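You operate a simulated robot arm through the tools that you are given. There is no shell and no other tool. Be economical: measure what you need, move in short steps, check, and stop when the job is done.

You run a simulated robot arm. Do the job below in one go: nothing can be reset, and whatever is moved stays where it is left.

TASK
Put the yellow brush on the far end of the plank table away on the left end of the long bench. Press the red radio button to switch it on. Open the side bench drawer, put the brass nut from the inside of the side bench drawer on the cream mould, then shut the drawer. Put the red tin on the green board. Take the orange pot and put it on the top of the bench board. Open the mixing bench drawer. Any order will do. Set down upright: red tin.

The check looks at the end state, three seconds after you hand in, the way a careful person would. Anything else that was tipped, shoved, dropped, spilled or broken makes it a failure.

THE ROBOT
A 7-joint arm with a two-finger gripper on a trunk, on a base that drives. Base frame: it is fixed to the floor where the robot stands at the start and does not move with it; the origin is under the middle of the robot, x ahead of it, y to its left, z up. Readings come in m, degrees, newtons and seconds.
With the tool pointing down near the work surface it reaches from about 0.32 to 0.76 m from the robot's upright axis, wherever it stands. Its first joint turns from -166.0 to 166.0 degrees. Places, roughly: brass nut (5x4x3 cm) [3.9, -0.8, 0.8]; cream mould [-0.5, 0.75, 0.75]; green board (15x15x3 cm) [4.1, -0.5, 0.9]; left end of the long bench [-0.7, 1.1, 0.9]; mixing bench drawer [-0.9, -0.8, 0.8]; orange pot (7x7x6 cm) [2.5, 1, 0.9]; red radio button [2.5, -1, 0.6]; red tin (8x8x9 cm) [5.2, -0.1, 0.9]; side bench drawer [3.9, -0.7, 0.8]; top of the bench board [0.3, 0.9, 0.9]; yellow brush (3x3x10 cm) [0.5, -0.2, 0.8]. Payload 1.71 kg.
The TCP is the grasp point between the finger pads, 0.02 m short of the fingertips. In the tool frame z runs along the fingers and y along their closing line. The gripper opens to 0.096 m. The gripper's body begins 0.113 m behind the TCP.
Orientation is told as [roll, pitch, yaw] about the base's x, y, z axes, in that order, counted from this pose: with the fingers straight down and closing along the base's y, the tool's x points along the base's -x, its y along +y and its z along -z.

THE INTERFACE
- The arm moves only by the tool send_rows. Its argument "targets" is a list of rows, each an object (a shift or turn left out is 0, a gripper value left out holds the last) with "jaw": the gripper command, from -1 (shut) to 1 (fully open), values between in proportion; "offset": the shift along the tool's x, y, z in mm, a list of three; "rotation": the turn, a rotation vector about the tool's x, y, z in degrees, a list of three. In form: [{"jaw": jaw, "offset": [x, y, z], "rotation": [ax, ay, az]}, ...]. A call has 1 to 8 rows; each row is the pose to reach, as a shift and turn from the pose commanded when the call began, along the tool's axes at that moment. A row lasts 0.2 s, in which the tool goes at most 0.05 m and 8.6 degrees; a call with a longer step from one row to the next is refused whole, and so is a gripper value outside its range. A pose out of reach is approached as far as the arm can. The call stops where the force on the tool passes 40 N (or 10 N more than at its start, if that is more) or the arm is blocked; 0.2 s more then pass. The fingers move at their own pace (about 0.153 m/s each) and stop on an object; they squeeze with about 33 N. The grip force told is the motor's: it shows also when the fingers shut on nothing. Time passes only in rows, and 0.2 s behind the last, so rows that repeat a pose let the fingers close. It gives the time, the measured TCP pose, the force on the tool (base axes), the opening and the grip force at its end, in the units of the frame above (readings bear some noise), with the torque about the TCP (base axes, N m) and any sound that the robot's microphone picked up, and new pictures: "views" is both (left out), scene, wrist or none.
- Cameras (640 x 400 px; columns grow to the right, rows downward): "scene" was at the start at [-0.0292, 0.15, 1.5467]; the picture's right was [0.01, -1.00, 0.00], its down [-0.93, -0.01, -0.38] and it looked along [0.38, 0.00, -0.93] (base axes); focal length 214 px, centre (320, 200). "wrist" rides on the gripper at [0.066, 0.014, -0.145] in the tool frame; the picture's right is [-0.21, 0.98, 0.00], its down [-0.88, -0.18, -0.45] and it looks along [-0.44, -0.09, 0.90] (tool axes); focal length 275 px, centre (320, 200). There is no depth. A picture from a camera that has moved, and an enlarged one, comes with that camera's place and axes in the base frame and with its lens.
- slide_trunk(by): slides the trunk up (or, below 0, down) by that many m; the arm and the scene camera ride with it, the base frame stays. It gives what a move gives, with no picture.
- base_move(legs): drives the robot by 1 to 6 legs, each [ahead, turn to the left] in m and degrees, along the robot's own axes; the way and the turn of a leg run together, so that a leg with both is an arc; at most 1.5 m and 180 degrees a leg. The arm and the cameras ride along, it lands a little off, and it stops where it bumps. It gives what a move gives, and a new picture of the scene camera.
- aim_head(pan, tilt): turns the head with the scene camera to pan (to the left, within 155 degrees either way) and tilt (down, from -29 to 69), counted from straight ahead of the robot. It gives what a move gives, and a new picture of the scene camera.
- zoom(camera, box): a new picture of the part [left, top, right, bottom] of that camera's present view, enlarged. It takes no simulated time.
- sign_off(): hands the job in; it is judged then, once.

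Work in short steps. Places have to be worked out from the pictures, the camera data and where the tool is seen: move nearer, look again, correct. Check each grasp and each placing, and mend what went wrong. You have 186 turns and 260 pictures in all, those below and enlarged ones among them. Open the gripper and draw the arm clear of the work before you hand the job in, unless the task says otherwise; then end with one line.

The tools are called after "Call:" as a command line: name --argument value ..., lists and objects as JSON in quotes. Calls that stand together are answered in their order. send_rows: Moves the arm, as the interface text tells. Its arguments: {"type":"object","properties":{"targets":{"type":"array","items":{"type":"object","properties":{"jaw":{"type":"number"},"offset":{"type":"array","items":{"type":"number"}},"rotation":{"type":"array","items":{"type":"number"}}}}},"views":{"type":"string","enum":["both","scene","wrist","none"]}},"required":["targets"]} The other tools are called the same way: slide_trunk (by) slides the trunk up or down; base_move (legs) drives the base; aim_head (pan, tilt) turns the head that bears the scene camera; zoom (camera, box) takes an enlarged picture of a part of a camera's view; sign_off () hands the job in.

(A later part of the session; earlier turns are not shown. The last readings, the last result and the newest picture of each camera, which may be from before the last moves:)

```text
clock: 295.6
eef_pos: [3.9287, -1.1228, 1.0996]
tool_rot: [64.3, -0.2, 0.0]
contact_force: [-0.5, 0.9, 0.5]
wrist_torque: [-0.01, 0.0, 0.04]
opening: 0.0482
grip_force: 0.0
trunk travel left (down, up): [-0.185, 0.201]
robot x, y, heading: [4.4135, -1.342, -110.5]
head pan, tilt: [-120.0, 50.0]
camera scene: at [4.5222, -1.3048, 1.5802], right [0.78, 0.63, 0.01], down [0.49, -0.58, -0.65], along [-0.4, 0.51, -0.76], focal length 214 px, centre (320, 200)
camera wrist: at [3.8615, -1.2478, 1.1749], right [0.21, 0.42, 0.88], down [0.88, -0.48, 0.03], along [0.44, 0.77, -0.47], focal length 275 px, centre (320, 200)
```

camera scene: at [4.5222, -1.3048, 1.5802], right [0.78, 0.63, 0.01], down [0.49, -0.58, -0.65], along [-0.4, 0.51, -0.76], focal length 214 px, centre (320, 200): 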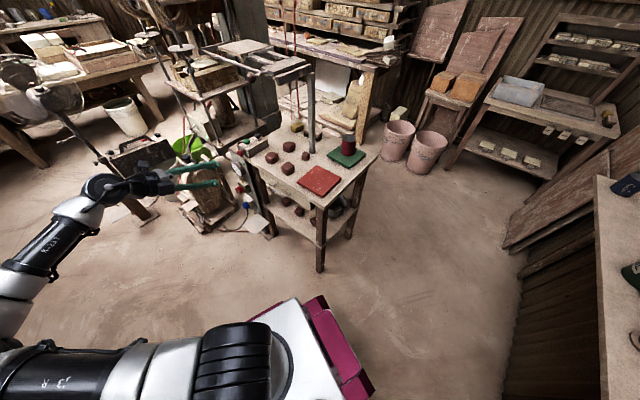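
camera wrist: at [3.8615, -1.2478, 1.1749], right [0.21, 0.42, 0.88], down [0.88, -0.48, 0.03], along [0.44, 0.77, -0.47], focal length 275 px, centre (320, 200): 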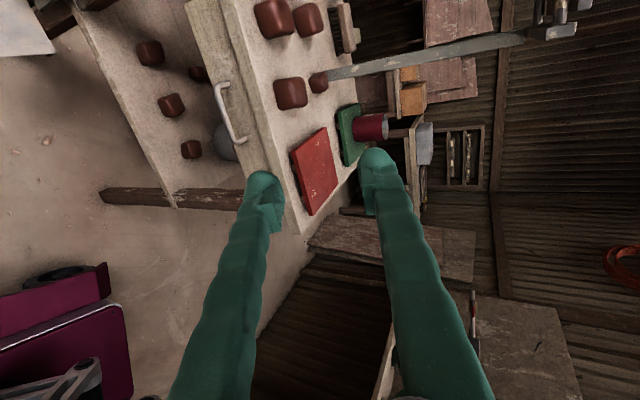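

Handle triangulates to (3.905,-0.86,0.796). Approach to ~10 cm in front, flattening tilt to 72°.

Call:
send_rows --targets '[{"offset": [4, -30, 37], "jaw": -0.25}, {"offset": [8, -60, 74]}, {"offset": [12, -90, 111], "rotation": [-2, 0, 0]}, {"offset": [16, -120, 148], "rotation": [-4, 0, 0]}, {"offset": [20, -147, 190], "rotation": [-6, 0, 0]}, {"offset": [24, -170, 232], "rotation": [-8, 0, 0]}]' --views "wrist"

```text
clock: 296.9
eef_pos: [3.929, -0.9809, 0.927]
tool_rot: [68.4, -0.3, 0.9]
contact_force: [1.8, -0.2, 0.1]
wrist_torque: [0.02, 0.0, -0.01]
opening: 0.0359
grip_force: 0.0
out of reach, approached as far as the arm can: row 4, 5, 6
trunk travel left (down, up): [-0.185, 0.201]
robot x, y, heading: [4.4148, -1.3419, -111.0]
head pan, tilt: [-120.0, 50.0]
camera wrist: at [3.8626, -1.1125, 0.994], right [0.2, 0.37, 0.91], down [0.88, -0.47, 0.0], along [0.42, 0.8, -0.41], focal length 275 px, centre (320, 200)
```

wrist: 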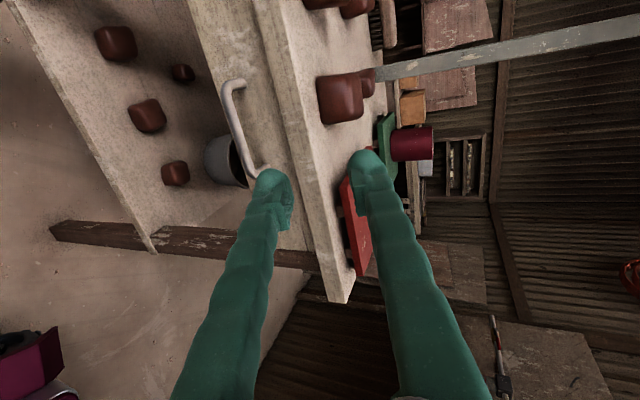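

Arm limits out at this height; lower the trunk 12 cm so the arm works higher relative to its shoulder.

Call:
slide_trunk --by -0.12

Call:
send_rows --targets '[{"offset": [0, 0, 0]}]' --views "wrist"

```text
clock: 298.4
eef_pos: [3.9283, -0.9817, 0.8078]
tool_rot: [68.3, -0.3, 0.8]
contact_force: [0.1, 0.0, -0.1]
wrist_torque: [0.01, 0.03, 0.02]
opening: 0.0361
grip_force: 0.1
trunk travel left (down, up): [-0.065, 0.321]
robot x, y, heading: [4.4135, -1.344, -110.8]
head pan, tilt: [-120.0, 50.0]
```

```text
clock: 298.9
eef_pos: [3.9281, -0.9813, 0.8062]
tool_rot: [68.2, -0.3, 0.7]
contact_force: [0.1, 0.0, -0.4]
wrist_torque: [-0.01, -0.01, 0.01]
opening: 0.0362
grip_force: 0.0
trunk travel left (down, up): [-0.065, 0.321]
robot x, y, heading: [4.4126, -1.3424, -111.1]
head pan, tilt: [-120.0, 50.0]
camera wrist: at [3.8627, -1.113, 0.8736], right [0.2, 0.36, 0.91], down [0.88, -0.47, 0.0], along [0.43, 0.8, -0.41], focal length 275 px, centre (320, 200)
```

wrist: 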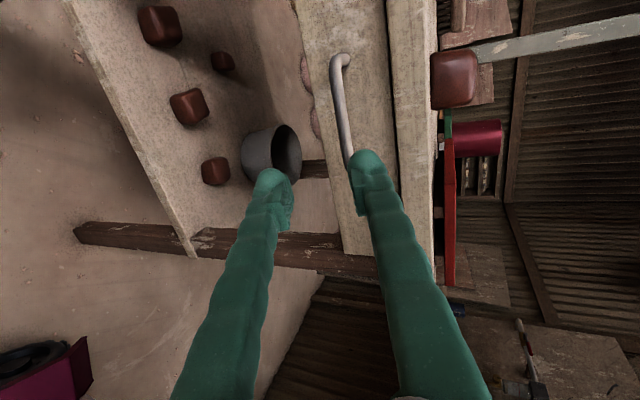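

Bar refined to (3.906,-0.869,0.788). Align and advance 80 mm, then check.

Call:
send_rows --targets '[{"offset": [12, 12, 15], "rotation": [-2, 0, 0]}, {"offset": [22, 25, 40], "rotation": [-3, 0, 0]}, {"offset": [22, 25, 75], "rotation": [-3, 0, 0]}]' --views "wrist"

```text
clock: 299.6
eef_pos: [3.9106, -0.9022, 0.8258]
tool_rot: [70.0, -0.2, 1.0]
contact_force: [0.7, -1.2, 0.1]
wrist_torque: [-0.03, -0.03, 0.01]
opening: 0.036
grip_force: 0.0
out of reach, approached as far as the arm can: row 1, 2, 3
trunk travel left (down, up): [-0.065, 0.321]
robot x, y, heading: [4.414, -1.3416, -110.9]
head pan, tilt: [-120.0, 50.0]
camera wrist: at [3.8458, -1.035, 0.8885], right [0.19, 0.34, 0.92], down [0.89, -0.47, -0.02], along [0.42, 0.82, -0.39], focal length 275 px, centre (320, 200)
```

wrist: 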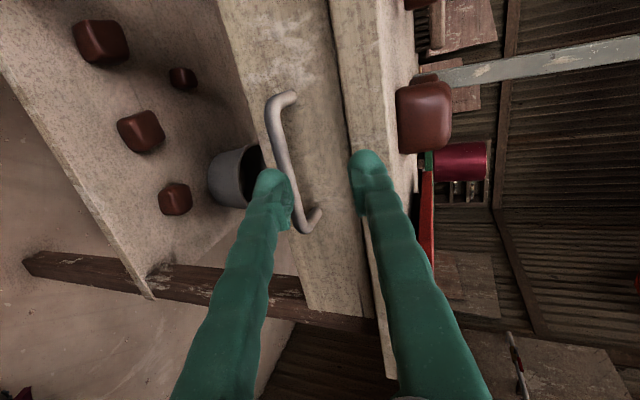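

The arm won't go lower by itself; use the trunk: down 3.3 cm.

Call:
slide_trunk --by -0.033

Call:
send_rows --targets '[{"offset": [0, 0, 0]}]' --views "wrist"

```text
clock: 300.4
eef_pos: [3.9108, -0.9026, 0.7941]
tool_rot: [70.1, -0.3, 0.9]
contact_force: [-0.2, 0.3, 0.3]
wrist_torque: [0.02, 0.0, 0.0]
opening: 0.0358
grip_force: 0.1
trunk travel left (down, up): [-0.032, 0.354]
robot x, y, heading: [4.4133, -1.3419, -110.6]
head pan, tilt: [-120.0, 50.0]
```

```text
clock: 300.8
eef_pos: [3.9105, -0.9017, 0.7935]
tool_rot: [70.1, -0.3, 1.0]
contact_force: [0.0, 0.3, -0.3]
wrist_torque: [-0.01, 0.02, 0.02]
opening: 0.0361
grip_force: 0.0
trunk travel left (down, up): [-0.032, 0.354]
robot x, y, heading: [4.414, -1.3419, -110.8]
head pan, tilt: [-120.0, 50.0]
camera wrist: at [3.8459, -1.0355, 0.8555], right [0.19, 0.34, 0.92], down [0.89, -0.46, -0.02], along [0.42, 0.82, -0.39], focal length 275 px, centre (320, 200)
```

wrist: 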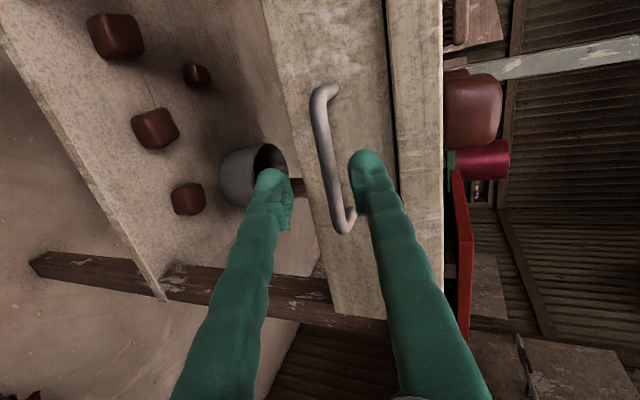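

Bar is nicely between the fingers. Advance 22 mm and close.

Call:
send_rows --targets '[{"offset": [0, 5, 12]}, {"offset": [0, 8, 22]}, {"offset": [0, 8, 22], "jaw": -1}, {"offset": [0, 8, 22], "jaw": -1}]' --views "wrist"

```text
clock: 301.8
eef_pos: [3.9117, -0.8786, 0.7929]
tool_rot: [70.0, -0.4, 1.0]
contact_force: [3.9, -3.2, -11.0]
wrist_torque: [-0.16, 0.44, -0.1]
opening: 0.0094
grip_force: 34.9
trunk travel left (down, up): [-0.032, 0.354]
robot x, y, heading: [4.4144, -1.3421, -111.0]
head pan, tilt: [-120.0, 50.0]
camera wrist: at [3.8455, -1.0123, 0.8546], right [0.19, 0.34, 0.92], down [0.88, -0.47, -0.02], along [0.42, 0.82, -0.39], focal length 275 px, centre (320, 200)
```

wrist: 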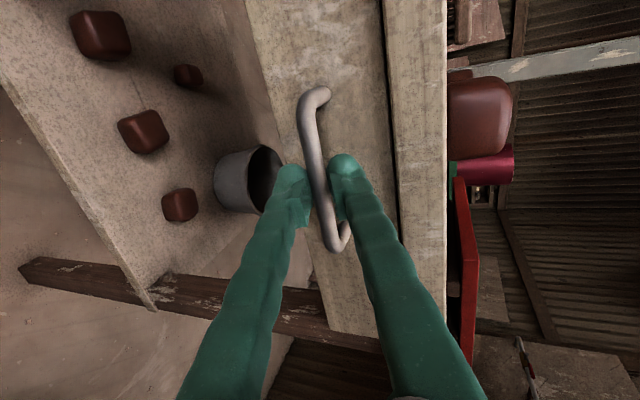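

Bar gripped. Pull 75 mm in -y.

Call:
send_rows --targets '[{"offset": [0, -4, -12], "jaw": -1}, {"offset": [0, -10, -28]}, {"offset": [0, -17, -48]}, {"offset": [0, -26, -70]}]' --views "wrist"

```text
clock: 302.8
eef_pos: [3.9107, -0.9535, 0.7912]
tool_rot: [69.9, -0.5, 1.1]
contact_force: [-0.8, 0.3, -19.1]
wrist_torque: [-0.19, 0.37, -0.14]
opening: 0.0096
grip_force: 35.3
trunk travel left (down, up): [-0.032, 0.354]
robot x, y, heading: [4.4118, -1.3446, -110.6]
head pan, tilt: [-120.0, 50.0]
camera wrist: at [3.8464, -1.0877, 0.8548], right [0.19, 0.34, 0.92], down [0.89, -0.46, -0.01], along [0.42, 0.82, -0.39], focal length 275 px, centre (320, 200)
```

wrist: 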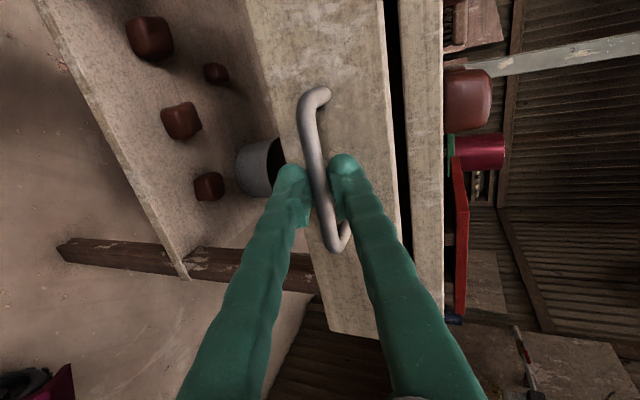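

Drawer opens smoothly. Pull another 130 mm.

Call:
send_rows --targets '[{"offset": [0, -9, -26], "jaw": -1}, {"offset": [0, -20, -56]}, {"offset": [0, -32, -88]}, {"offset": [0, -43, -118]}, {"offset": [0, -50, -138]}]' --views "wrist"

```text
clock: 303.8
eef_pos: [3.9113, -1.0499, 0.7913]
tool_rot: [68.3, 0.0, 2.1]
contact_force: [-21.9, 2.2, -14.1]
wrist_torque: [-0.12, 0.39, 0.49]
opening: 0.0066
grip_force: 34.9
out of reach, approached as far as the arm can: row 3, 4
trunk travel left (down, up): [-0.032, 0.354]
robot x, y, heading: [4.4123, -1.3449, -110.7]
head pan, tilt: [-120.0, 50.0]
stopped in row 4: the force on the tool passed its limit at 44 N (the readings are from after the stop); the commanded pose is now the measured one
camera wrist: at [3.8494, -1.1824, 0.8576], right [0.19, 0.37, 0.91], down [0.89, -0.45, -0.01], along [0.41, 0.81, -0.42], focal length 275 px, centre (320, 200)
```

wrist: 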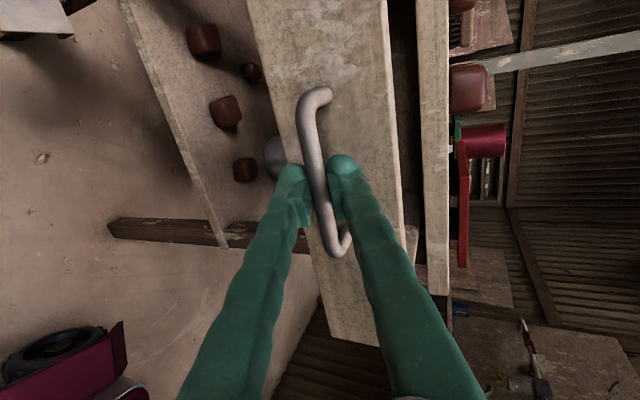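

Open 17 cm. Relieve the side load and try pulling a bit further.

Call:
send_rows --targets '[{"offset": [4, 0, -4], "jaw": -1}, {"offset": [6, -6, -20]}, {"offset": [6, -14, -40]}, {"offset": [6, -20, -58]}]' --views "scene"

```text
clock: 304.8
eef_pos: [3.9128, -1.1032, 0.7893]
tool_rot: [67.3, 0.2, 2.0]
contact_force: [-25.3, 1.8, -10.2]
wrist_torque: [-0.12, 0.24, 0.38]
opening: 0.0063
grip_force: 34.6
trunk travel left (down, up): [-0.032, 0.354]
robot x, y, heading: [4.4153, -1.3459, -110.6]
head pan, tilt: [-120.0, 50.0]
stopped in row 4: the force on the tool passed its limit at 42 N (the readings are from after the stop); the commanded pose is now the measured one
camera scene: at [4.5197, -1.3005, 1.4268], right [0.77, 0.63, 0.02], down [0.49, -0.58, -0.65], along [-0.4, 0.51, -0.76], focal length 214 px, centre (320, 200)
```

scene: 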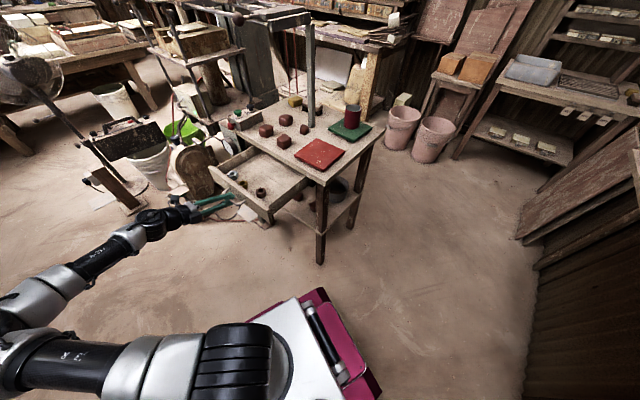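

Call:
zoom --camera "scene" --box '[180, 120, 340, 230]'

Call:
send_rows --targets '[{"jaw": -0.2}, {"jaw": -0.2}, {"offset": [0, 5, -35]}, {"offset": [0, 30, -65]}, {"offset": [0, 75, -80]}, {"offset": [0, 120, -90]}, {"offset": [0, 165, -95]}, {"offset": [0, 210, -95]}]' --views "wrist"

```text
3.64 times, centred on (260, 175) of scene
camera zoom: at [4.5197, -1.3005, 1.4268], right [0.77, 0.63, 0.02], down [0.49, -0.58, -0.65], along [-0.4, 0.51, -0.76], focal length 780 px, centre (538, 291)
```

zoom: 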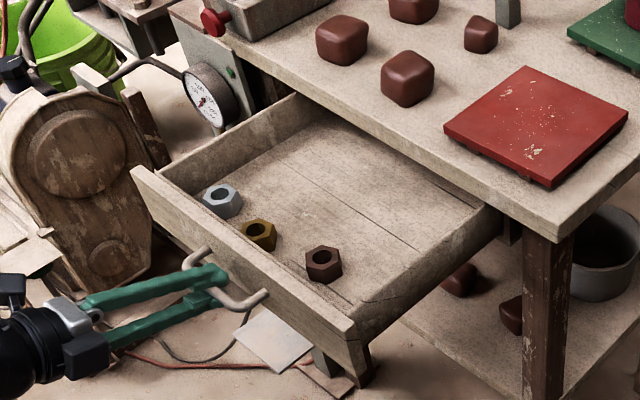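

```text
clock: 306.6
eef_pos: [3.9185, -1.1079, 1.0231]
tool_rot: [67.3, 0.0, 1.4]
contact_force: [-0.3, -0.8, -0.3]
wrist_torque: [0.0, 0.02, 0.0]
opening: 0.0383
grip_force: 0.0
trunk travel left (down, up): [-0.032, 0.354]
robot x, y, heading: [4.4146, -1.3444, -110.8]
head pan, tilt: [-120.0, 50.0]
camera wrist: at [3.8541, -1.2391, 1.0918], right [0.2, 0.38, 0.9], down [0.89, -0.46, 0.0], along [0.42, 0.8, -0.43], focal length 275 px, centre (320, 200)
```

wrist: 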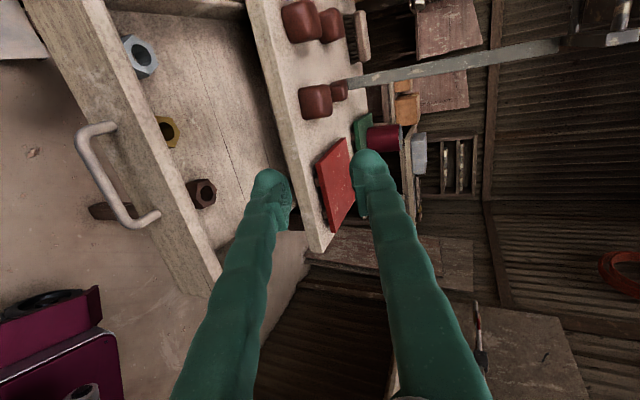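

The middle nut is the brass one, at about (3.88,-1.0,0.775). Bring the tool vertical above it.

Call:
send_rows --targets '[{"offset": [4, 5, 12], "rotation": [8, 0, 0], "jaw": 0.6}, {"offset": [8, 10, 24], "rotation": [16, 0, 0]}, {"offset": [12, 15, 36], "rotation": [24, 0, 0]}, {"offset": [16, 20, 48], "rotation": [32, 0, 0]}, {"offset": [20, 26, 60], "rotation": [40, 0, 0]}, {"offset": [24, 31, 73], "rotation": [48, 0, 0]}, {"offset": [28, 36, 85], "rotation": [56, 0, 0]}, {"offset": [33, 41, 97], "rotation": [64, 0, 0]}]' --views "both"

```text
clock: 308.4
eef_pos: [3.8846, -0.9987, 1.0211]
tool_rot: [3.0, 0.1, 1.3]
contact_force: [-0.2, 0.0, -0.6]
wrist_torque: [0.04, -0.03, 0.0]
opening: 0.0769
grip_force: 0.0
trunk travel left (down, up): [-0.032, 0.354]
robot x, y, heading: [4.4162, -1.3425, -110.7]
head pan, tilt: [-120.0, 50.0]
camera scene: at [4.526, -1.2935, 1.4257], right [0.77, 0.63, 0.01], down [0.49, -0.59, -0.65], along [-0.4, 0.5, -0.76], focal length 214 px, centre (320, 200)
camera wrist: at [3.8175, -0.994, 1.1671], right [0.18, 0.98, 0.05], down [0.88, -0.19, 0.43], along [0.43, -0.04, -0.9], focal length 275 px, centre (320, 200)
```

scene: 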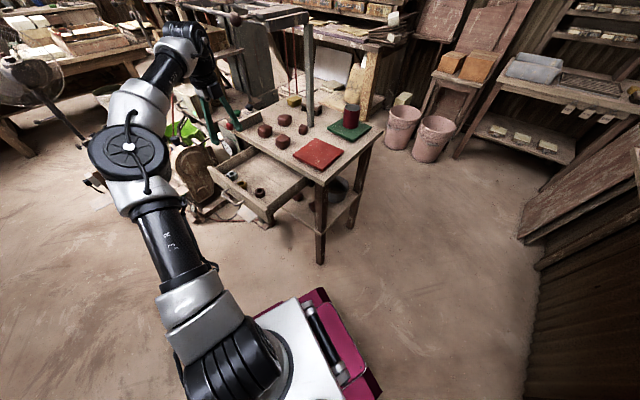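
wrist: 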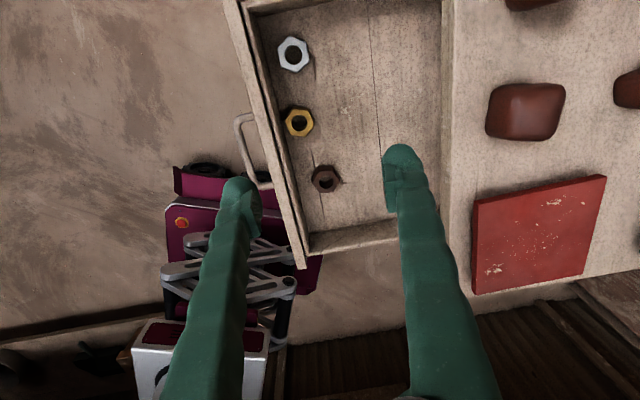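

Call:
zoom --camera "wrist" --box '[250, 80, 350, 160]'

```text
5.00 times, centred on (300, 120) of wrist
camera zoom: at [3.8175, -0.994, 1.1671], right [0.18, 0.98, 0.05], down [0.88, -0.19, 0.43], along [0.43, -0.04, -0.9], focal length 1376 px, centre (420, 600)
```

zoom: 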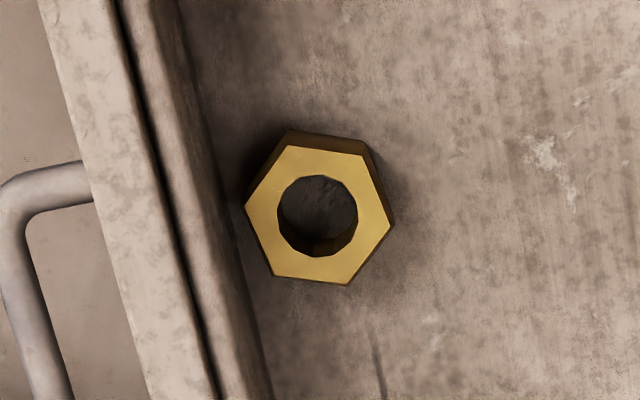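

Brass nut sits close to the drawer's front wall; its flats suit a grip along x (yaw ≈71°). Rotate the tool in place accordingly.

Call:
send_rows --targets '[{"offset": [1, -3, 0], "rotation": [1, 0, -8.4], "jaw": 0.25}, {"offset": [2, -6, 0], "rotation": [2, 0, -16.8]}, {"offset": [3, -9, 0], "rotation": [2, 0, -25.2]}, {"offset": [3, -12, 0], "rotation": [2, 0, -33.6]}, {"offset": [3, -16, 0], "rotation": [2, 0, -42]}, {"offset": [3, -16, 0], "rotation": [2, 0, -50.4]}, {"offset": [3, -16, 0], "rotation": [2, 0, -58.8]}, {"offset": [3, -16, 0], "rotation": [2, 0, -67]}]' --views "wrist"

```text
clock: 310.2
eef_pos: [3.8793, -1.0177, 1.0215]
tool_rot: [-0.1, -1.9, 68.6]
contact_force: [0.0, -1.0, -0.7]
wrist_torque: [0.13, -0.01, 0.02]
opening: 0.0599
grip_force: 0.0
trunk travel left (down, up): [-0.032, 0.354]
robot x, y, heading: [4.4097, -1.3398, -110.7]
head pan, tilt: [-120.0, 50.0]
camera wrist: at [3.8398, -1.0773, 1.165], right [-0.84, 0.55, 0.0], down [0.48, 0.74, 0.47], along [0.26, 0.4, -0.88], focal length 275 px, centre (320, 200)
```

wrist: 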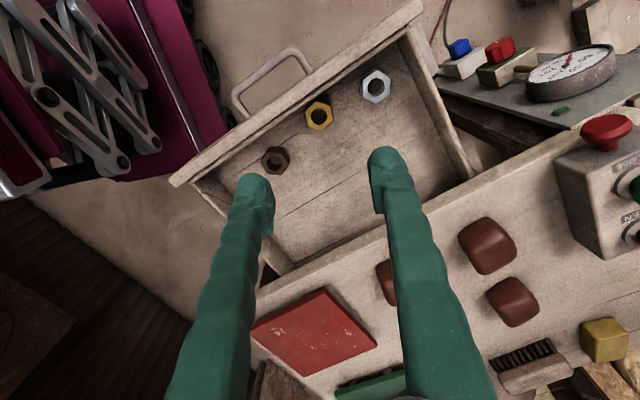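

Nut is almost under the TCP. Descend to z≈0.86 and re-check.

Call:
send_rows --targets '[{"offset": [-6, -2, 40], "rotation": [0, 1.9, 0]}, {"offset": [-6, -2, 80], "rotation": [0, 1.9, 0]}, {"offset": [-6, -2, 120], "rotation": [0, 1.9, 0]}, {"offset": [-6, -2, 160], "rotation": [0, 1.9, 0]}]' --views "wrist"

```text
clock: 311.2
eef_pos: [3.8894, -1.0083, 0.8604]
tool_rot: [-0.1, 0.1, 68.4]
contact_force: [0.4, -1.0, 0.0]
wrist_torque: [0.01, -0.02, 0.0]
opening: 0.0601
grip_force: 0.1
trunk travel left (down, up): [-0.032, 0.354]
robot x, y, heading: [4.415, -1.3418, -110.6]
head pan, tilt: [-120.0, 50.0]
camera wrist: at [3.8494, -1.0651, 1.0052], right [-0.83, 0.55, 0.0], down [0.49, 0.75, 0.45], along [0.25, 0.37, -0.9], focal length 275 px, centre (320, 200)
```

wrist: 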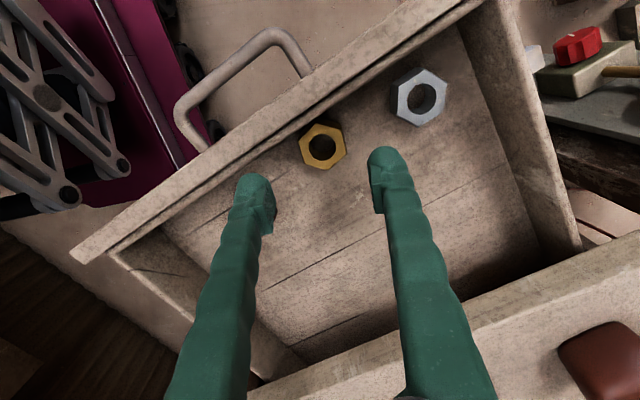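

Aligned with flats at the sides. Descend to z≈0.785 and close.

Call:
send_rows --targets '[{"offset": [5, 3, 35]}, {"offset": [5, 3, 62]}, {"offset": [5, 3, 76]}, {"offset": [5, 3, 76], "jaw": -1}, {"offset": [5, 3, 76], "jaw": -1}]' --views "wrist"

```text
clock: 312.4
eef_pos: [3.8841, -1.0119, 0.7879]
tool_rot: [0.1, 0.0, 68.4]
contact_force: [-5.5, 1.4, 22.5]
wrist_torque: [-0.01, 0.16, -0.04]
opening: 0.0355
grip_force: 33.0
trunk travel left (down, up): [-0.032, 0.354]
robot x, y, heading: [4.4093, -1.3429, -111.0]
head pan, tilt: [-120.0, 50.0]
camera wrist: at [3.8449, -1.0679, 0.9333], right [-0.83, 0.55, 0.0], down [0.49, 0.75, 0.45], along [0.25, 0.37, -0.9], focal length 275 px, centre (320, 200)
```

wrist: 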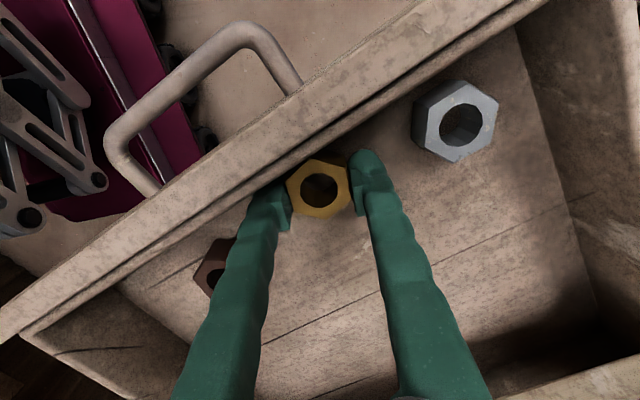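

Brass nut gripped (opening 35 mm). Lift it out, then move in front of the drawer and rotate yaw to 0 so the finger side can push the handle shut.

Call:
send_rows --targets '[{"offset": [0, 0, -45], "jaw": -1}, {"offset": [0, 0, -90]}, {"offset": [0, 0, -130]}, {"offset": [40, -21, -135], "rotation": [0, 0, 7]}, {"offset": [79, -42, -135], "rotation": [0, 0, 15]}, {"offset": [118, -64, -135], "rotation": [0, 0, 23]}, {"offset": [158, -85, -135], "rotation": [0, 0, 31]}, {"offset": [158, -85, -135], "rotation": [0, 0, 39]}]' --views "none"

Call:
send_rows --targets '[{"rotation": [0, 0, 8]}, {"rotation": [0, 0, 16]}, {"rotation": [0, 0, 24]}, {"rotation": [0, 0, 29.5]}]' --views "both"

```text
clock: 314.2
eef_pos: [3.9055, -1.1864, 0.9214]
tool_rot: [-0.1, -0.1, 29.0]
contact_force: [-0.3, 0.5, -1.1]
wrist_torque: [-0.09, 0.07, -0.01]
opening: 0.0354
grip_force: 32.9
trunk travel left (down, up): [-0.032, 0.354]
robot x, y, heading: [4.4144, -1.3423, -111.0]
head pan, tilt: [-120.0, 50.0]
```

```text
clock: 315.2
eef_pos: [3.9035, -1.1913, 0.9205]
tool_rot: [0.0, -0.2, -0.3]
contact_force: [1.4, 0.3, -0.8]
wrist_torque: [-0.04, 0.01, 0.04]
opening: 0.0353
grip_force: 32.7
trunk travel left (down, up): [-0.032, 0.354]
robot x, y, heading: [4.4143, -1.3418, -110.6]
head pan, tilt: [-120.0, 50.0]
camera scene: at [4.5229, -1.3018, 1.4263], right [0.77, 0.63, 0.01], down [0.49, -0.58, -0.65], along [-0.4, 0.51, -0.76], focal length 214 px, centre (320, 200)
camera wrist: at [3.836, -1.1771, 1.0661], right [0.21, 0.98, 0.0], down [0.87, -0.19, 0.45], along [0.44, -0.09, -0.89], focal length 275 px, centre (320, 200)
```

scene: 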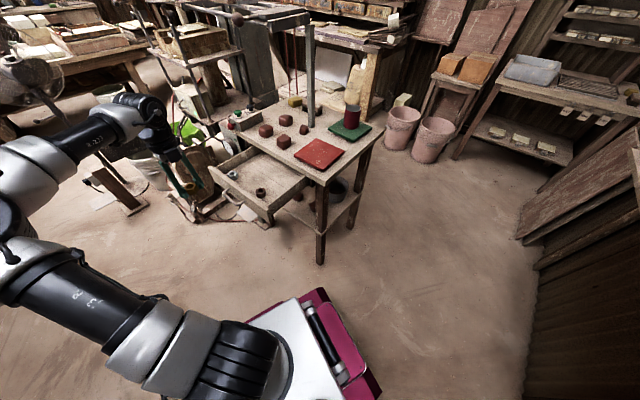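
wrist: 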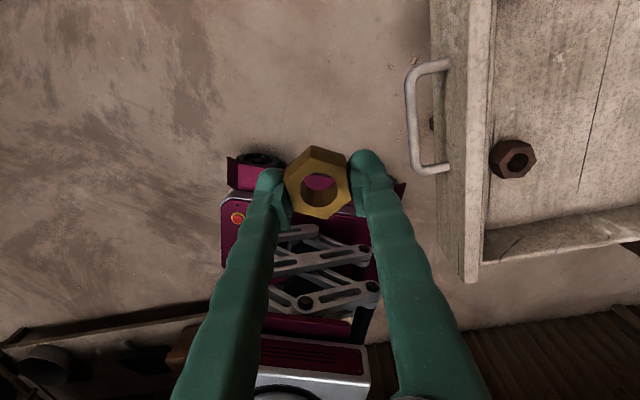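

Handle bar at y≈-1.10. Lower to bar height and push +y.

Call:
send_rows --targets '[{"offset": [0, 0, 45], "jaw": -1}, {"offset": [0, 0, 90]}, {"offset": [0, 0, 121]}, {"offset": [0, 35, 121]}, {"offset": [0, 65, 121]}, {"offset": [0, 95, 121]}, {"offset": [0, 125, 121]}, {"offset": [0, 155, 121]}]' --views "wrist"

```text
clock: 317.0
eef_pos: [3.9018, -1.0348, 0.7991]
tool_rot: [-0.1, -0.3, -0.1]
contact_force: [0.7, 1.7, -1.6]
wrist_torque: [-0.02, -0.02, -0.03]
opening: 0.0349
grip_force: 33.2
trunk travel left (down, up): [-0.032, 0.354]
robot x, y, heading: [4.4146, -1.3433, -110.8]
head pan, tilt: [-120.0, 50.0]
camera wrist: at [3.8347, -1.0214, 0.9446], right [0.21, 0.98, 0.0], down [0.87, -0.19, 0.45], along [0.44, -0.09, -0.89], focal length 275 px, centre (320, 200)
```

wrist: 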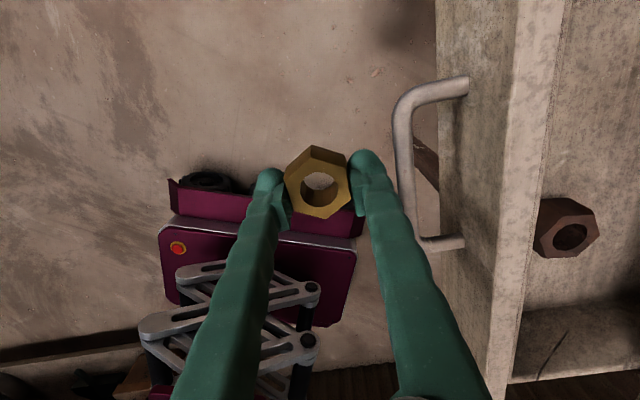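

Drawer is moving in. Push 125 mm more.

Call:
send_rows --targets '[{"offset": [0, 30, 0], "jaw": -1}, {"offset": [0, 60, 0]}, {"offset": [0, 90, 0]}, {"offset": [0, 110, 0]}, {"offset": [0, 122, 0]}, {"offset": [0, 130, 0]}]' --views "both"

```text
clock: 318.4
eef_pos: [3.9057, -0.9082, 0.7983]
tool_rot: [0.0, -0.6, -0.2]
contact_force: [9.8, -14.1, -5.0]
wrist_torque: [-0.32, -0.09, -0.18]
opening: 0.035
grip_force: 33.8
trunk travel left (down, up): [-0.032, 0.354]
robot x, y, heading: [4.4122, -1.3437, -110.7]
head pan, tilt: [-120.0, 50.0]
camera scene: at [4.5267, -1.2937, 1.4257], right [0.77, 0.63, 0.01], down [0.49, -0.59, -0.65], along [-0.4, 0.5, -0.76], focal length 214 px, centre (320, 200)
camera wrist: at [3.8366, -0.8952, 0.9439], right [0.21, 0.98, 0.0], down [0.87, -0.19, 0.45], along [0.44, -0.1, -0.89], focal length 275 px, centre (320, 200)
```

scene: 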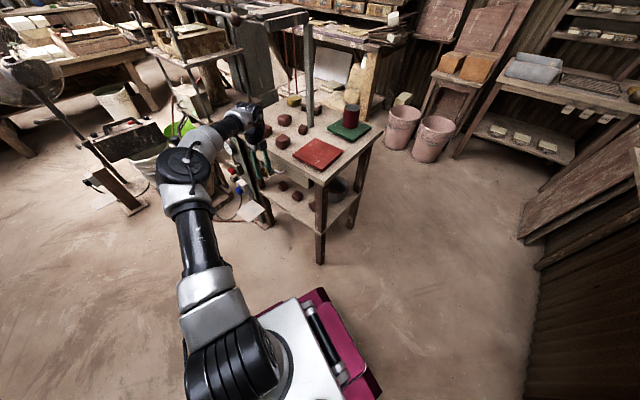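
wrist: 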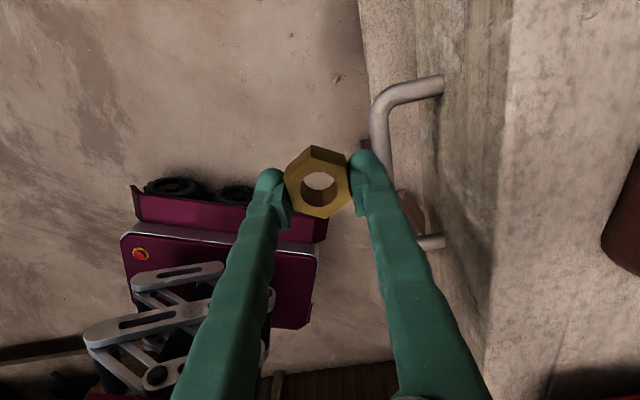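

Nearly shut; press 12 mm more until it resists.

Call:
send_rows --targets '[{"offset": [0, 4, 0], "jaw": -1}, {"offset": [0, 8, 0]}, {"offset": [0, 12, 0]}, {"offset": [0, 15, 0]}]' --views "wrist"

```text
clock: 319.0
eef_pos: [3.8993, -0.9092, 0.8027]
tool_rot: [-1.9, 0.7, 0.9]
contact_force: [-5.5, -54.6, 26.7]
wrist_torque: [0.25, 0.18, 0.25]
opening: 0.035
grip_force: 32.9
trunk travel left (down, up): [-0.032, 0.354]
robot x, y, heading: [4.4106, -1.3433, -110.9]
head pan, tilt: [-120.0, 50.0]
stopped in row 2: the force on the tool passed its limit at 44 N (the readings are from after the stop); the commanded pose is now the measured one
camera wrist: at [3.8344, -0.8911, 0.9473], right [0.19, 0.98, -0.04], down [0.89, -0.16, 0.44], along [0.42, -0.11, -0.9], focal length 275 px, centre (320, 200)
```

wrist: 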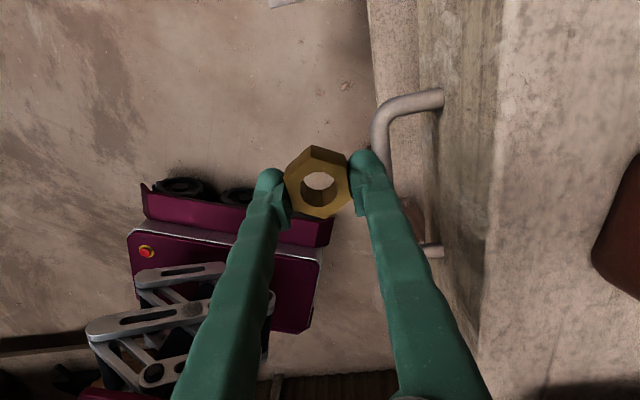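

Shut firmly. Back away and raise, then verify.

Call:
send_rows --targets '[{"offset": [0, -30, 0], "jaw": -1}, {"offset": [0, -70, 0]}, {"offset": [0, -100, -30]}, {"offset": [0, -110, -75]}, {"offset": [0, -110, -120]}, {"offset": [0, -110, -165]}, {"offset": [0, -110, -210]}, {"offset": [0, -110, -250]}]' --views "none"

Call:
zoom --camera "scene" --box '[180, 70, 420, 250]'

```text
clock: 320.8
eef_pos: [3.9111, -0.9951, 1.0507]
tool_rot: [-1.5, 0.3, 0.1]
contact_force: [-0.2, 0.2, -1.6]
wrist_torque: [-0.03, 0.01, -0.01]
opening: 0.0352
grip_force: 33.2
trunk travel left (down, up): [-0.032, 0.354]
robot x, y, heading: [4.4124, -1.348, -110.7]
head pan, tilt: [-120.0, 50.0]
```

```text
2.22 times, centred on (300, 160) of scene
camera zoom: at [4.525, -1.2965, 1.426], right [0.77, 0.63, 0.01], down [0.49, -0.59, -0.65], along [-0.4, 0.51, -0.76], focal length 477 px, centre (364, 289)
```

zoom: 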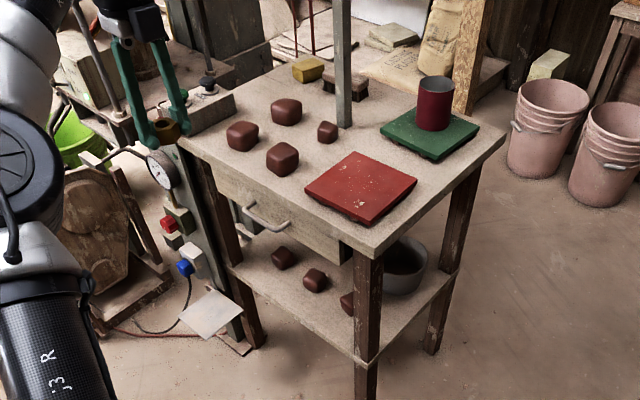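

Drawer shut, tin on the board, nut in hand. Raise the trunk and drive back with the arm on clear sides: first southwest, then turn to heading 0.

Call:
slide_trunk --by 0.143

Call:
base_move --legs '[[0, -27], [0.95, 0], [0, 138]]'

```text
clock: 322.5
eef_pos: [3.9063, -0.9983, 1.1953]
tool_rot: [-1.3, 0.2, 0.4]
contact_force: [-0.3, -0.9, -1.6]
wrist_torque: [0.01, -0.04, 0.02]
opening: 0.0351
grip_force: 33.0
trunk travel left (down, up): [-0.175, 0.211]
robot x, y, heading: [4.4132, -1.34, -110.6]
head pan, tilt: [-120.0, 50.0]
```

```text
clock: 336.3
eef_pos: [3.614, -2.5748, 1.1946]
tool_rot: [-1.5, 0.2, 115.2]
contact_force: [0.9, 0.5, -1.4]
wrist_torque: [0.01, 0.0, -0.01]
opening: 0.0352
grip_force: 33.0
trunk travel left (down, up): [-0.175, 0.211]
robot x, y, heading: [3.7169, -1.9663, 4.1]
head pan, tilt: [-120.0, 50.0]
camera scene: at [3.5883, -1.8862, 1.5671], right [-0.9, 0.44, -0.01], down [0.35, 0.69, -0.64], along [-0.27, -0.58, -0.77], focal length 214 px, centre (320, 200)
```

scene: 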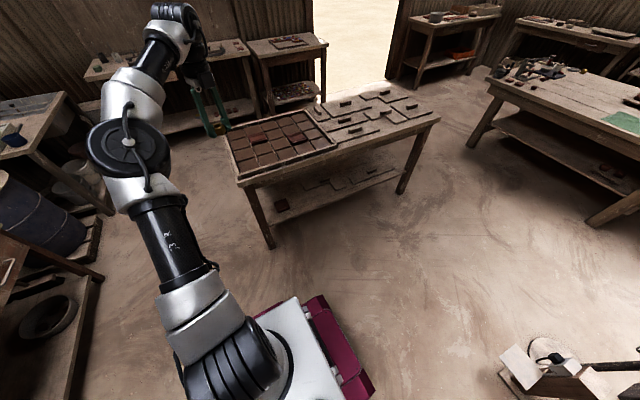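

Call:
base_move --legs '[[0, -4], [-1.5, 0], [-0.37, 0], [0, -90], [-1.5, 0], [-0.68, 0]]'

Call:
aim_head --pan -90 --tilt 35

```text
clock: 362.5
eef_pos: [1.2574, 0.3178, 1.1972]
tool_rot: [-0.7, 0.1, 20.1]
contact_force: [0.1, 0.3, -0.6]
wrist_torque: [-0.04, 0.0, -0.01]
opening: 0.035
grip_force: 32.8
trunk travel left (down, up): [-0.175, 0.211]
robot x, y, heading: [1.8555, 0.1756, -91.0]
head pan, tilt: [-120.0, 50.0]
camera scene: at [1.9459, 0.3011, 1.567], right [0.52, 0.86, -0.01], down [0.66, -0.41, -0.64], along [-0.55, 0.32, -0.77], focal length 214 px, centre (320, 200)
```

scene: 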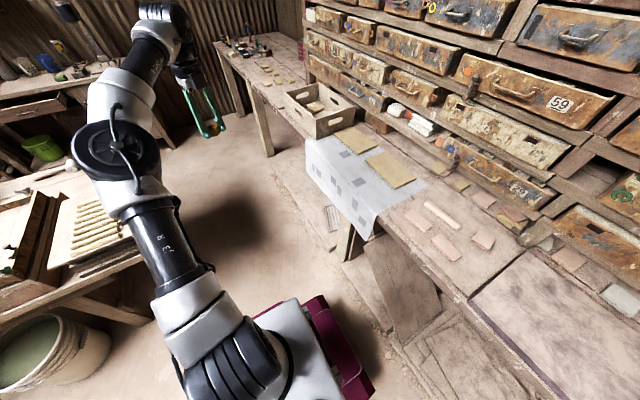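

```text
clock: 363.5
eef_pos: [1.2557, 0.2908, 1.199]
tool_rot: [0.4, -0.5, 20.0]
contact_force: [-1.5, 0.0, -0.7]
wrist_torque: [0.01, -0.04, 0.01]
opening: 0.035
grip_force: 33.3
trunk travel left (down, up): [-0.175, 0.211]
robot x, y, heading: [1.8588, 0.18, -91.2]
head pan, tilt: [-90.0, 35.0]
camera scene: at [1.9232, 0.2252, 1.591], right [0.02, 1.0, 0.01], down [0.57, 0.0, -0.82], along [-0.82, 0.02, -0.57], focal length 214 px, centre (320, 200)
```

scene: 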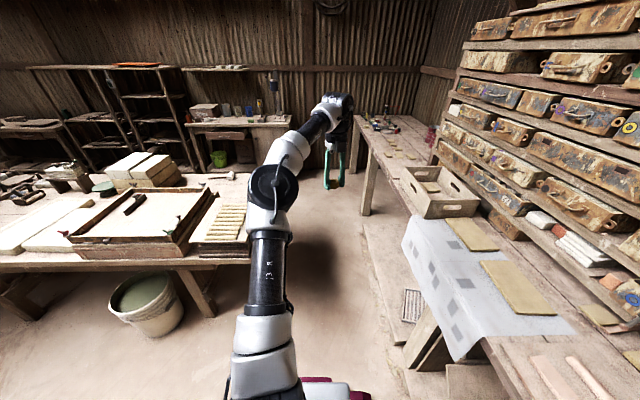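

View confirms the aisle is clear. Swing the arm further to the rear, then go to heading 0 and reverse west through the aisle.

Call:
send_rows --targets '[{"offset": [-28, 35, 0], "rotation": [0, 0, 4.3], "jaw": -1}, {"offset": [-59, 69, 0], "rotation": [0, 0, 8.6]}, {"offset": [-92, 100, 0], "rotation": [0, 0, 12.9]}, {"offset": [-127, 128, 0], "rotation": [0, 0, 17.2]}, {"offset": [-163, 153, 0], "rotation": [0, 0, 21.5]}, {"offset": [-201, 175, 0], "rotation": [0, 0, 25.8]}, {"offset": [-240, 194, 0], "rotation": [0, 0, 30.1]}, {"offset": [-280, 210, 0], "rotation": [0, 0, 34.4]}]' --views "none"

Call:
base_move --legs '[[0, 86], [-1.0, 0], [0, 5], [-1.1, 0]]'

```text
clock: 365.3
eef_pos: [1.4456, 0.5923, 1.2051]
tool_rot: [0.2, -0.2, -14.4]
contact_force: [0.2, -1.4, -0.6]
wrist_torque: [0.08, 0.03, 0.02]
opening: 0.0351
grip_force: 33.0
trunk travel left (down, up): [-0.175, 0.211]
robot x, y, heading: [1.8524, 0.1778, -91.0]
head pan, tilt: [-90.0, 35.0]
```

```text
clock: 381.4
eef_pos: [-0.6488, -0.2371, 1.2036]
tool_rot: [0.2, -0.3, 79.2]
contact_force: [-0.2, -0.2, -1.8]
wrist_torque: [0.02, 0.0, 0.03]
opening: 0.035
grip_force: 32.9
trunk travel left (down, up): [-0.175, 0.211]
robot x, y, heading: [-0.2628, 0.2008, 2.8]
head pan, tilt: [-90.0, 35.0]
camera scene: at [-0.3489, 0.2629, 1.5894], right [-1.0, -0.05, -0.02], down [-0.01, 0.57, -0.82], along [0.05, -0.82, -0.57], focal length 214 px, centre (320, 200)
```

scene: 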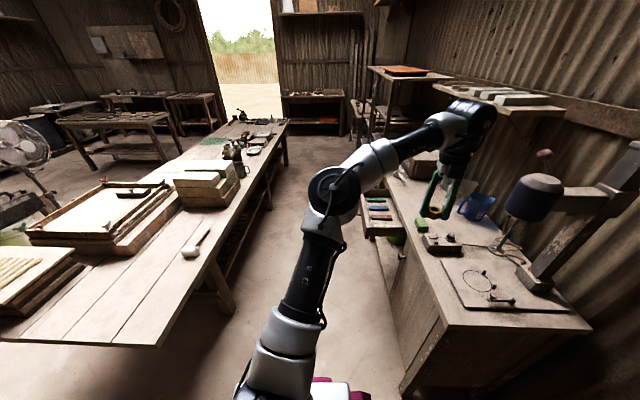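

Arrived near the left end. Turn right 127° so the mould lies at the arm's good zone.

Call:
base_move --legs '[[0, -127]]'

Call:
aim_head --pan -115 --tilt 45

```text
clock: 388.0
eef_pos: [-0.4109, 0.7506, 1.2102]
tool_rot: [1.0, -0.1, -45.1]
contact_force: [-0.4, -0.6, -1.6]
wrist_torque: [0.01, -0.01, -0.02]
opening: 0.0353
grip_force: 32.8
trunk travel left (down, up): [-0.175, 0.211]
robot x, y, heading: [-0.2654, 0.2007, -121.8]
head pan, tilt: [-90.0, 35.0]
camera scene: at [-0.1629, 0.2405, 1.5894], right [0.53, 0.85, -0.02], down [0.48, -0.31, -0.82], along [-0.7, 0.42, -0.57], focal length 214 px, centre (320, 200)
```

scene: 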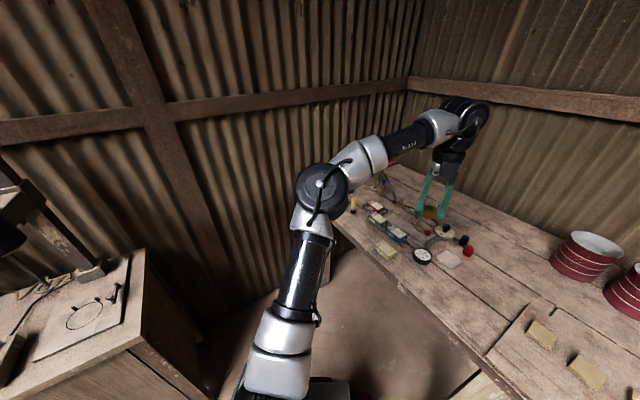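

```text
clock: 388.9
eef_pos: [-0.4218, 0.7337, 1.2162]
tool_rot: [1.8, 0.3, -45.0]
contact_force: [0.1, -0.3, -0.7]
wrist_torque: [0.04, -0.03, -0.03]
opening: 0.0351
grip_force: 33.3
trunk travel left (down, up): [-0.175, 0.211]
robot x, y, heading: [-0.2614, 0.2009, -121.8]
head pan, tilt: [-115.0, 45.0]
camera scene: at [-0.1343, 0.2594, 1.5743], right [0.83, 0.55, -0.01], down [0.38, -0.6, -0.7], along [-0.39, 0.58, -0.71], focal length 214 px, centre (320, 200)
```

scene: 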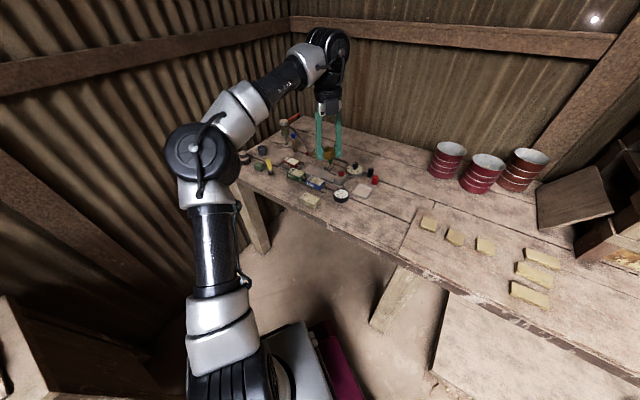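

Cream mould at about (-0.552,0.80). Move over it at z≈1.05 and look with the wrist camera.

Call:
send_rows --targets '[{"offset": [35, -12, 15], "jaw": -1}, {"offset": [69, -23, 35]}, {"offset": [104, -35, 60]}, {"offset": [138, -46, 85]}, {"offset": [138, -46, 130]}, {"offset": [138, -46, 165]}]' --views "both"

```text
clock: 390.3
eef_pos: [-0.5508, 0.805, 1.0505]
tool_rot: [1.8, 0.2, -45.0]
contact_force: [0.9, -0.9, -1.7]
wrist_torque: [-0.04, 0.02, 0.01]
opening: 0.035
grip_force: 33.0
trunk travel left (down, up): [-0.175, 0.211]
robot x, y, heading: [-0.2679, 0.1974, -121.9]
head pan, tilt: [-115.0, 45.0]
camera scene: at [-0.1331, 0.2623, 1.574], right [0.84, 0.55, -0.01], down [0.38, -0.6, -0.7], along [-0.39, 0.58, -0.71], focal length 214 px, centre (320, 200)
camera wrist: at [-0.5913, 0.8579, 1.1959], right [0.84, 0.55, 0.03], down [0.48, -0.76, 0.44], along [0.26, -0.35, -0.9], focal length 275 px, centre (320, 200)
```

scene: 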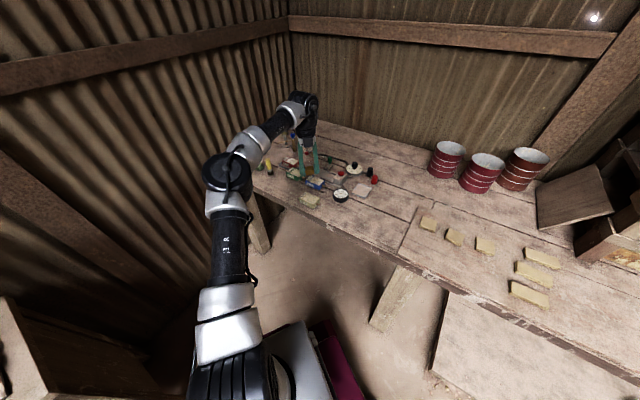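
wrist: 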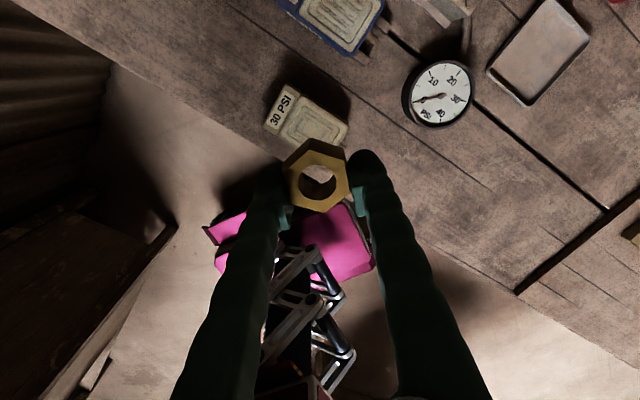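

Mould centre at (-0.569,0.813). Align and descend to a few cm above it.

Call:
send_rows --targets '[{"offset": [9, -4, 15], "rotation": [1.8, 0, 0], "jaw": -1}, {"offset": [18, -7, 50], "rotation": [1.8, 0, 0]}, {"offset": [18, -7, 85], "rotation": [1.8, 0, 0]}]' --views "wrist"

Call:
zoom --camera "scene" --box '[260, 140, 380, 220]'

```text
clock: 391.1
eef_pos: [-0.5655, 0.8157, 0.9651]
tool_rot: [0.0, 0.2, -45.0]
contact_force: [-0.2, 0.4, -0.8]
wrist_torque: [-0.02, 0.0, 0.0]
opening: 0.0349
grip_force: 33.5
trunk travel left (down, up): [-0.175, 0.211]
robot x, y, heading: [-0.2638, 0.1971, -121.7]
head pan, tilt: [-115.0, 45.0]
camera wrist: at [-0.6031, 0.8705, 1.1102], right [0.84, 0.55, 0.0], down [0.49, -0.75, 0.44], along [0.24, -0.37, -0.9], focal length 275 px, centre (320, 200)
```

wrist: 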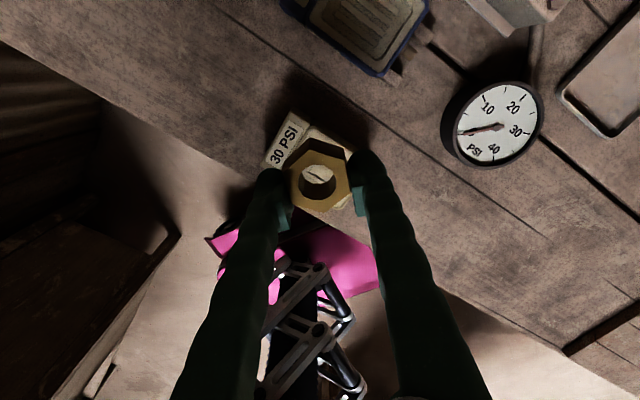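

```text
5.00 times, centred on (320, 180) of scene
camera zoom: at [-0.133, 0.2621, 1.574], right [0.84, 0.55, -0.01], down [0.38, -0.6, -0.7], along [-0.39, 0.58, -0.71], focal length 1072 px, centre (320, 300)
```

zoom: 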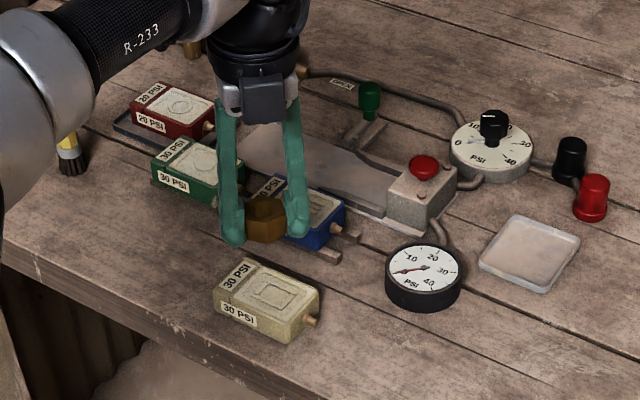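

Nut is over the mould's centre. Lower gently until contact.

Call:
send_rows --targets '[{"offset": [0, -1, 20], "jaw": -1}, {"offset": [0, -1, 34]}, {"offset": [0, -1, 41]}, {"offset": [0, -1, 46]}, {"offset": [0, -1, 51]}, {"offset": [0, -1, 55]}]' --views "wrist"

Call:
zoom --camera "scene" --box '[260, 140, 380, 220]'

```text
clock: 392.5
eef_pos: [-0.5637, 0.8149, 0.9102]
tool_rot: [0.0, 0.3, -45.1]
contact_force: [-0.5, 0.5, -1.9]
wrist_torque: [-0.03, -0.03, 0.03]
opening: 0.0351
grip_force: 32.9
trunk travel left (down, up): [-0.175, 0.211]
robot x, y, heading: [-0.265, 0.2017, -121.8]
head pan, tilt: [-115.0, 45.0]
camera wrist: at [-0.6028, 0.87, 1.0568], right [0.84, 0.55, 0.0], down [0.49, -0.75, 0.44], along [0.24, -0.37, -0.9], focal length 275 px, centre (320, 200)
```

wrist: 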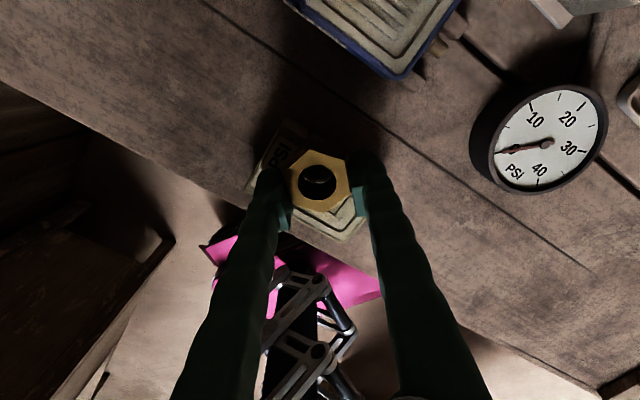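

```text
5.00 times, centred on (320, 180) of scene
camera zoom: at [-0.1329, 0.262, 1.574], right [0.84, 0.55, -0.01], down [0.38, -0.6, -0.7], along [-0.39, 0.58, -0.71], focal length 1072 px, centre (320, 300)
```

zoom: 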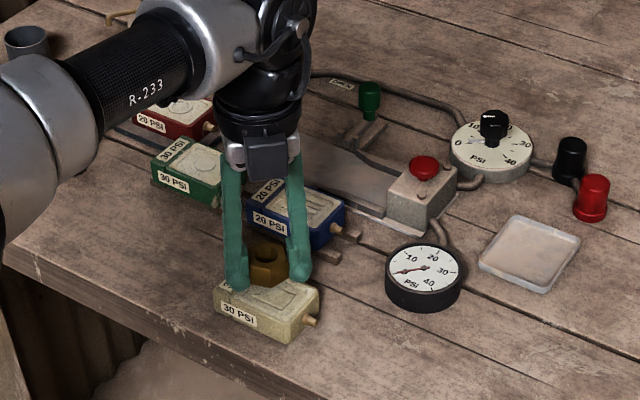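

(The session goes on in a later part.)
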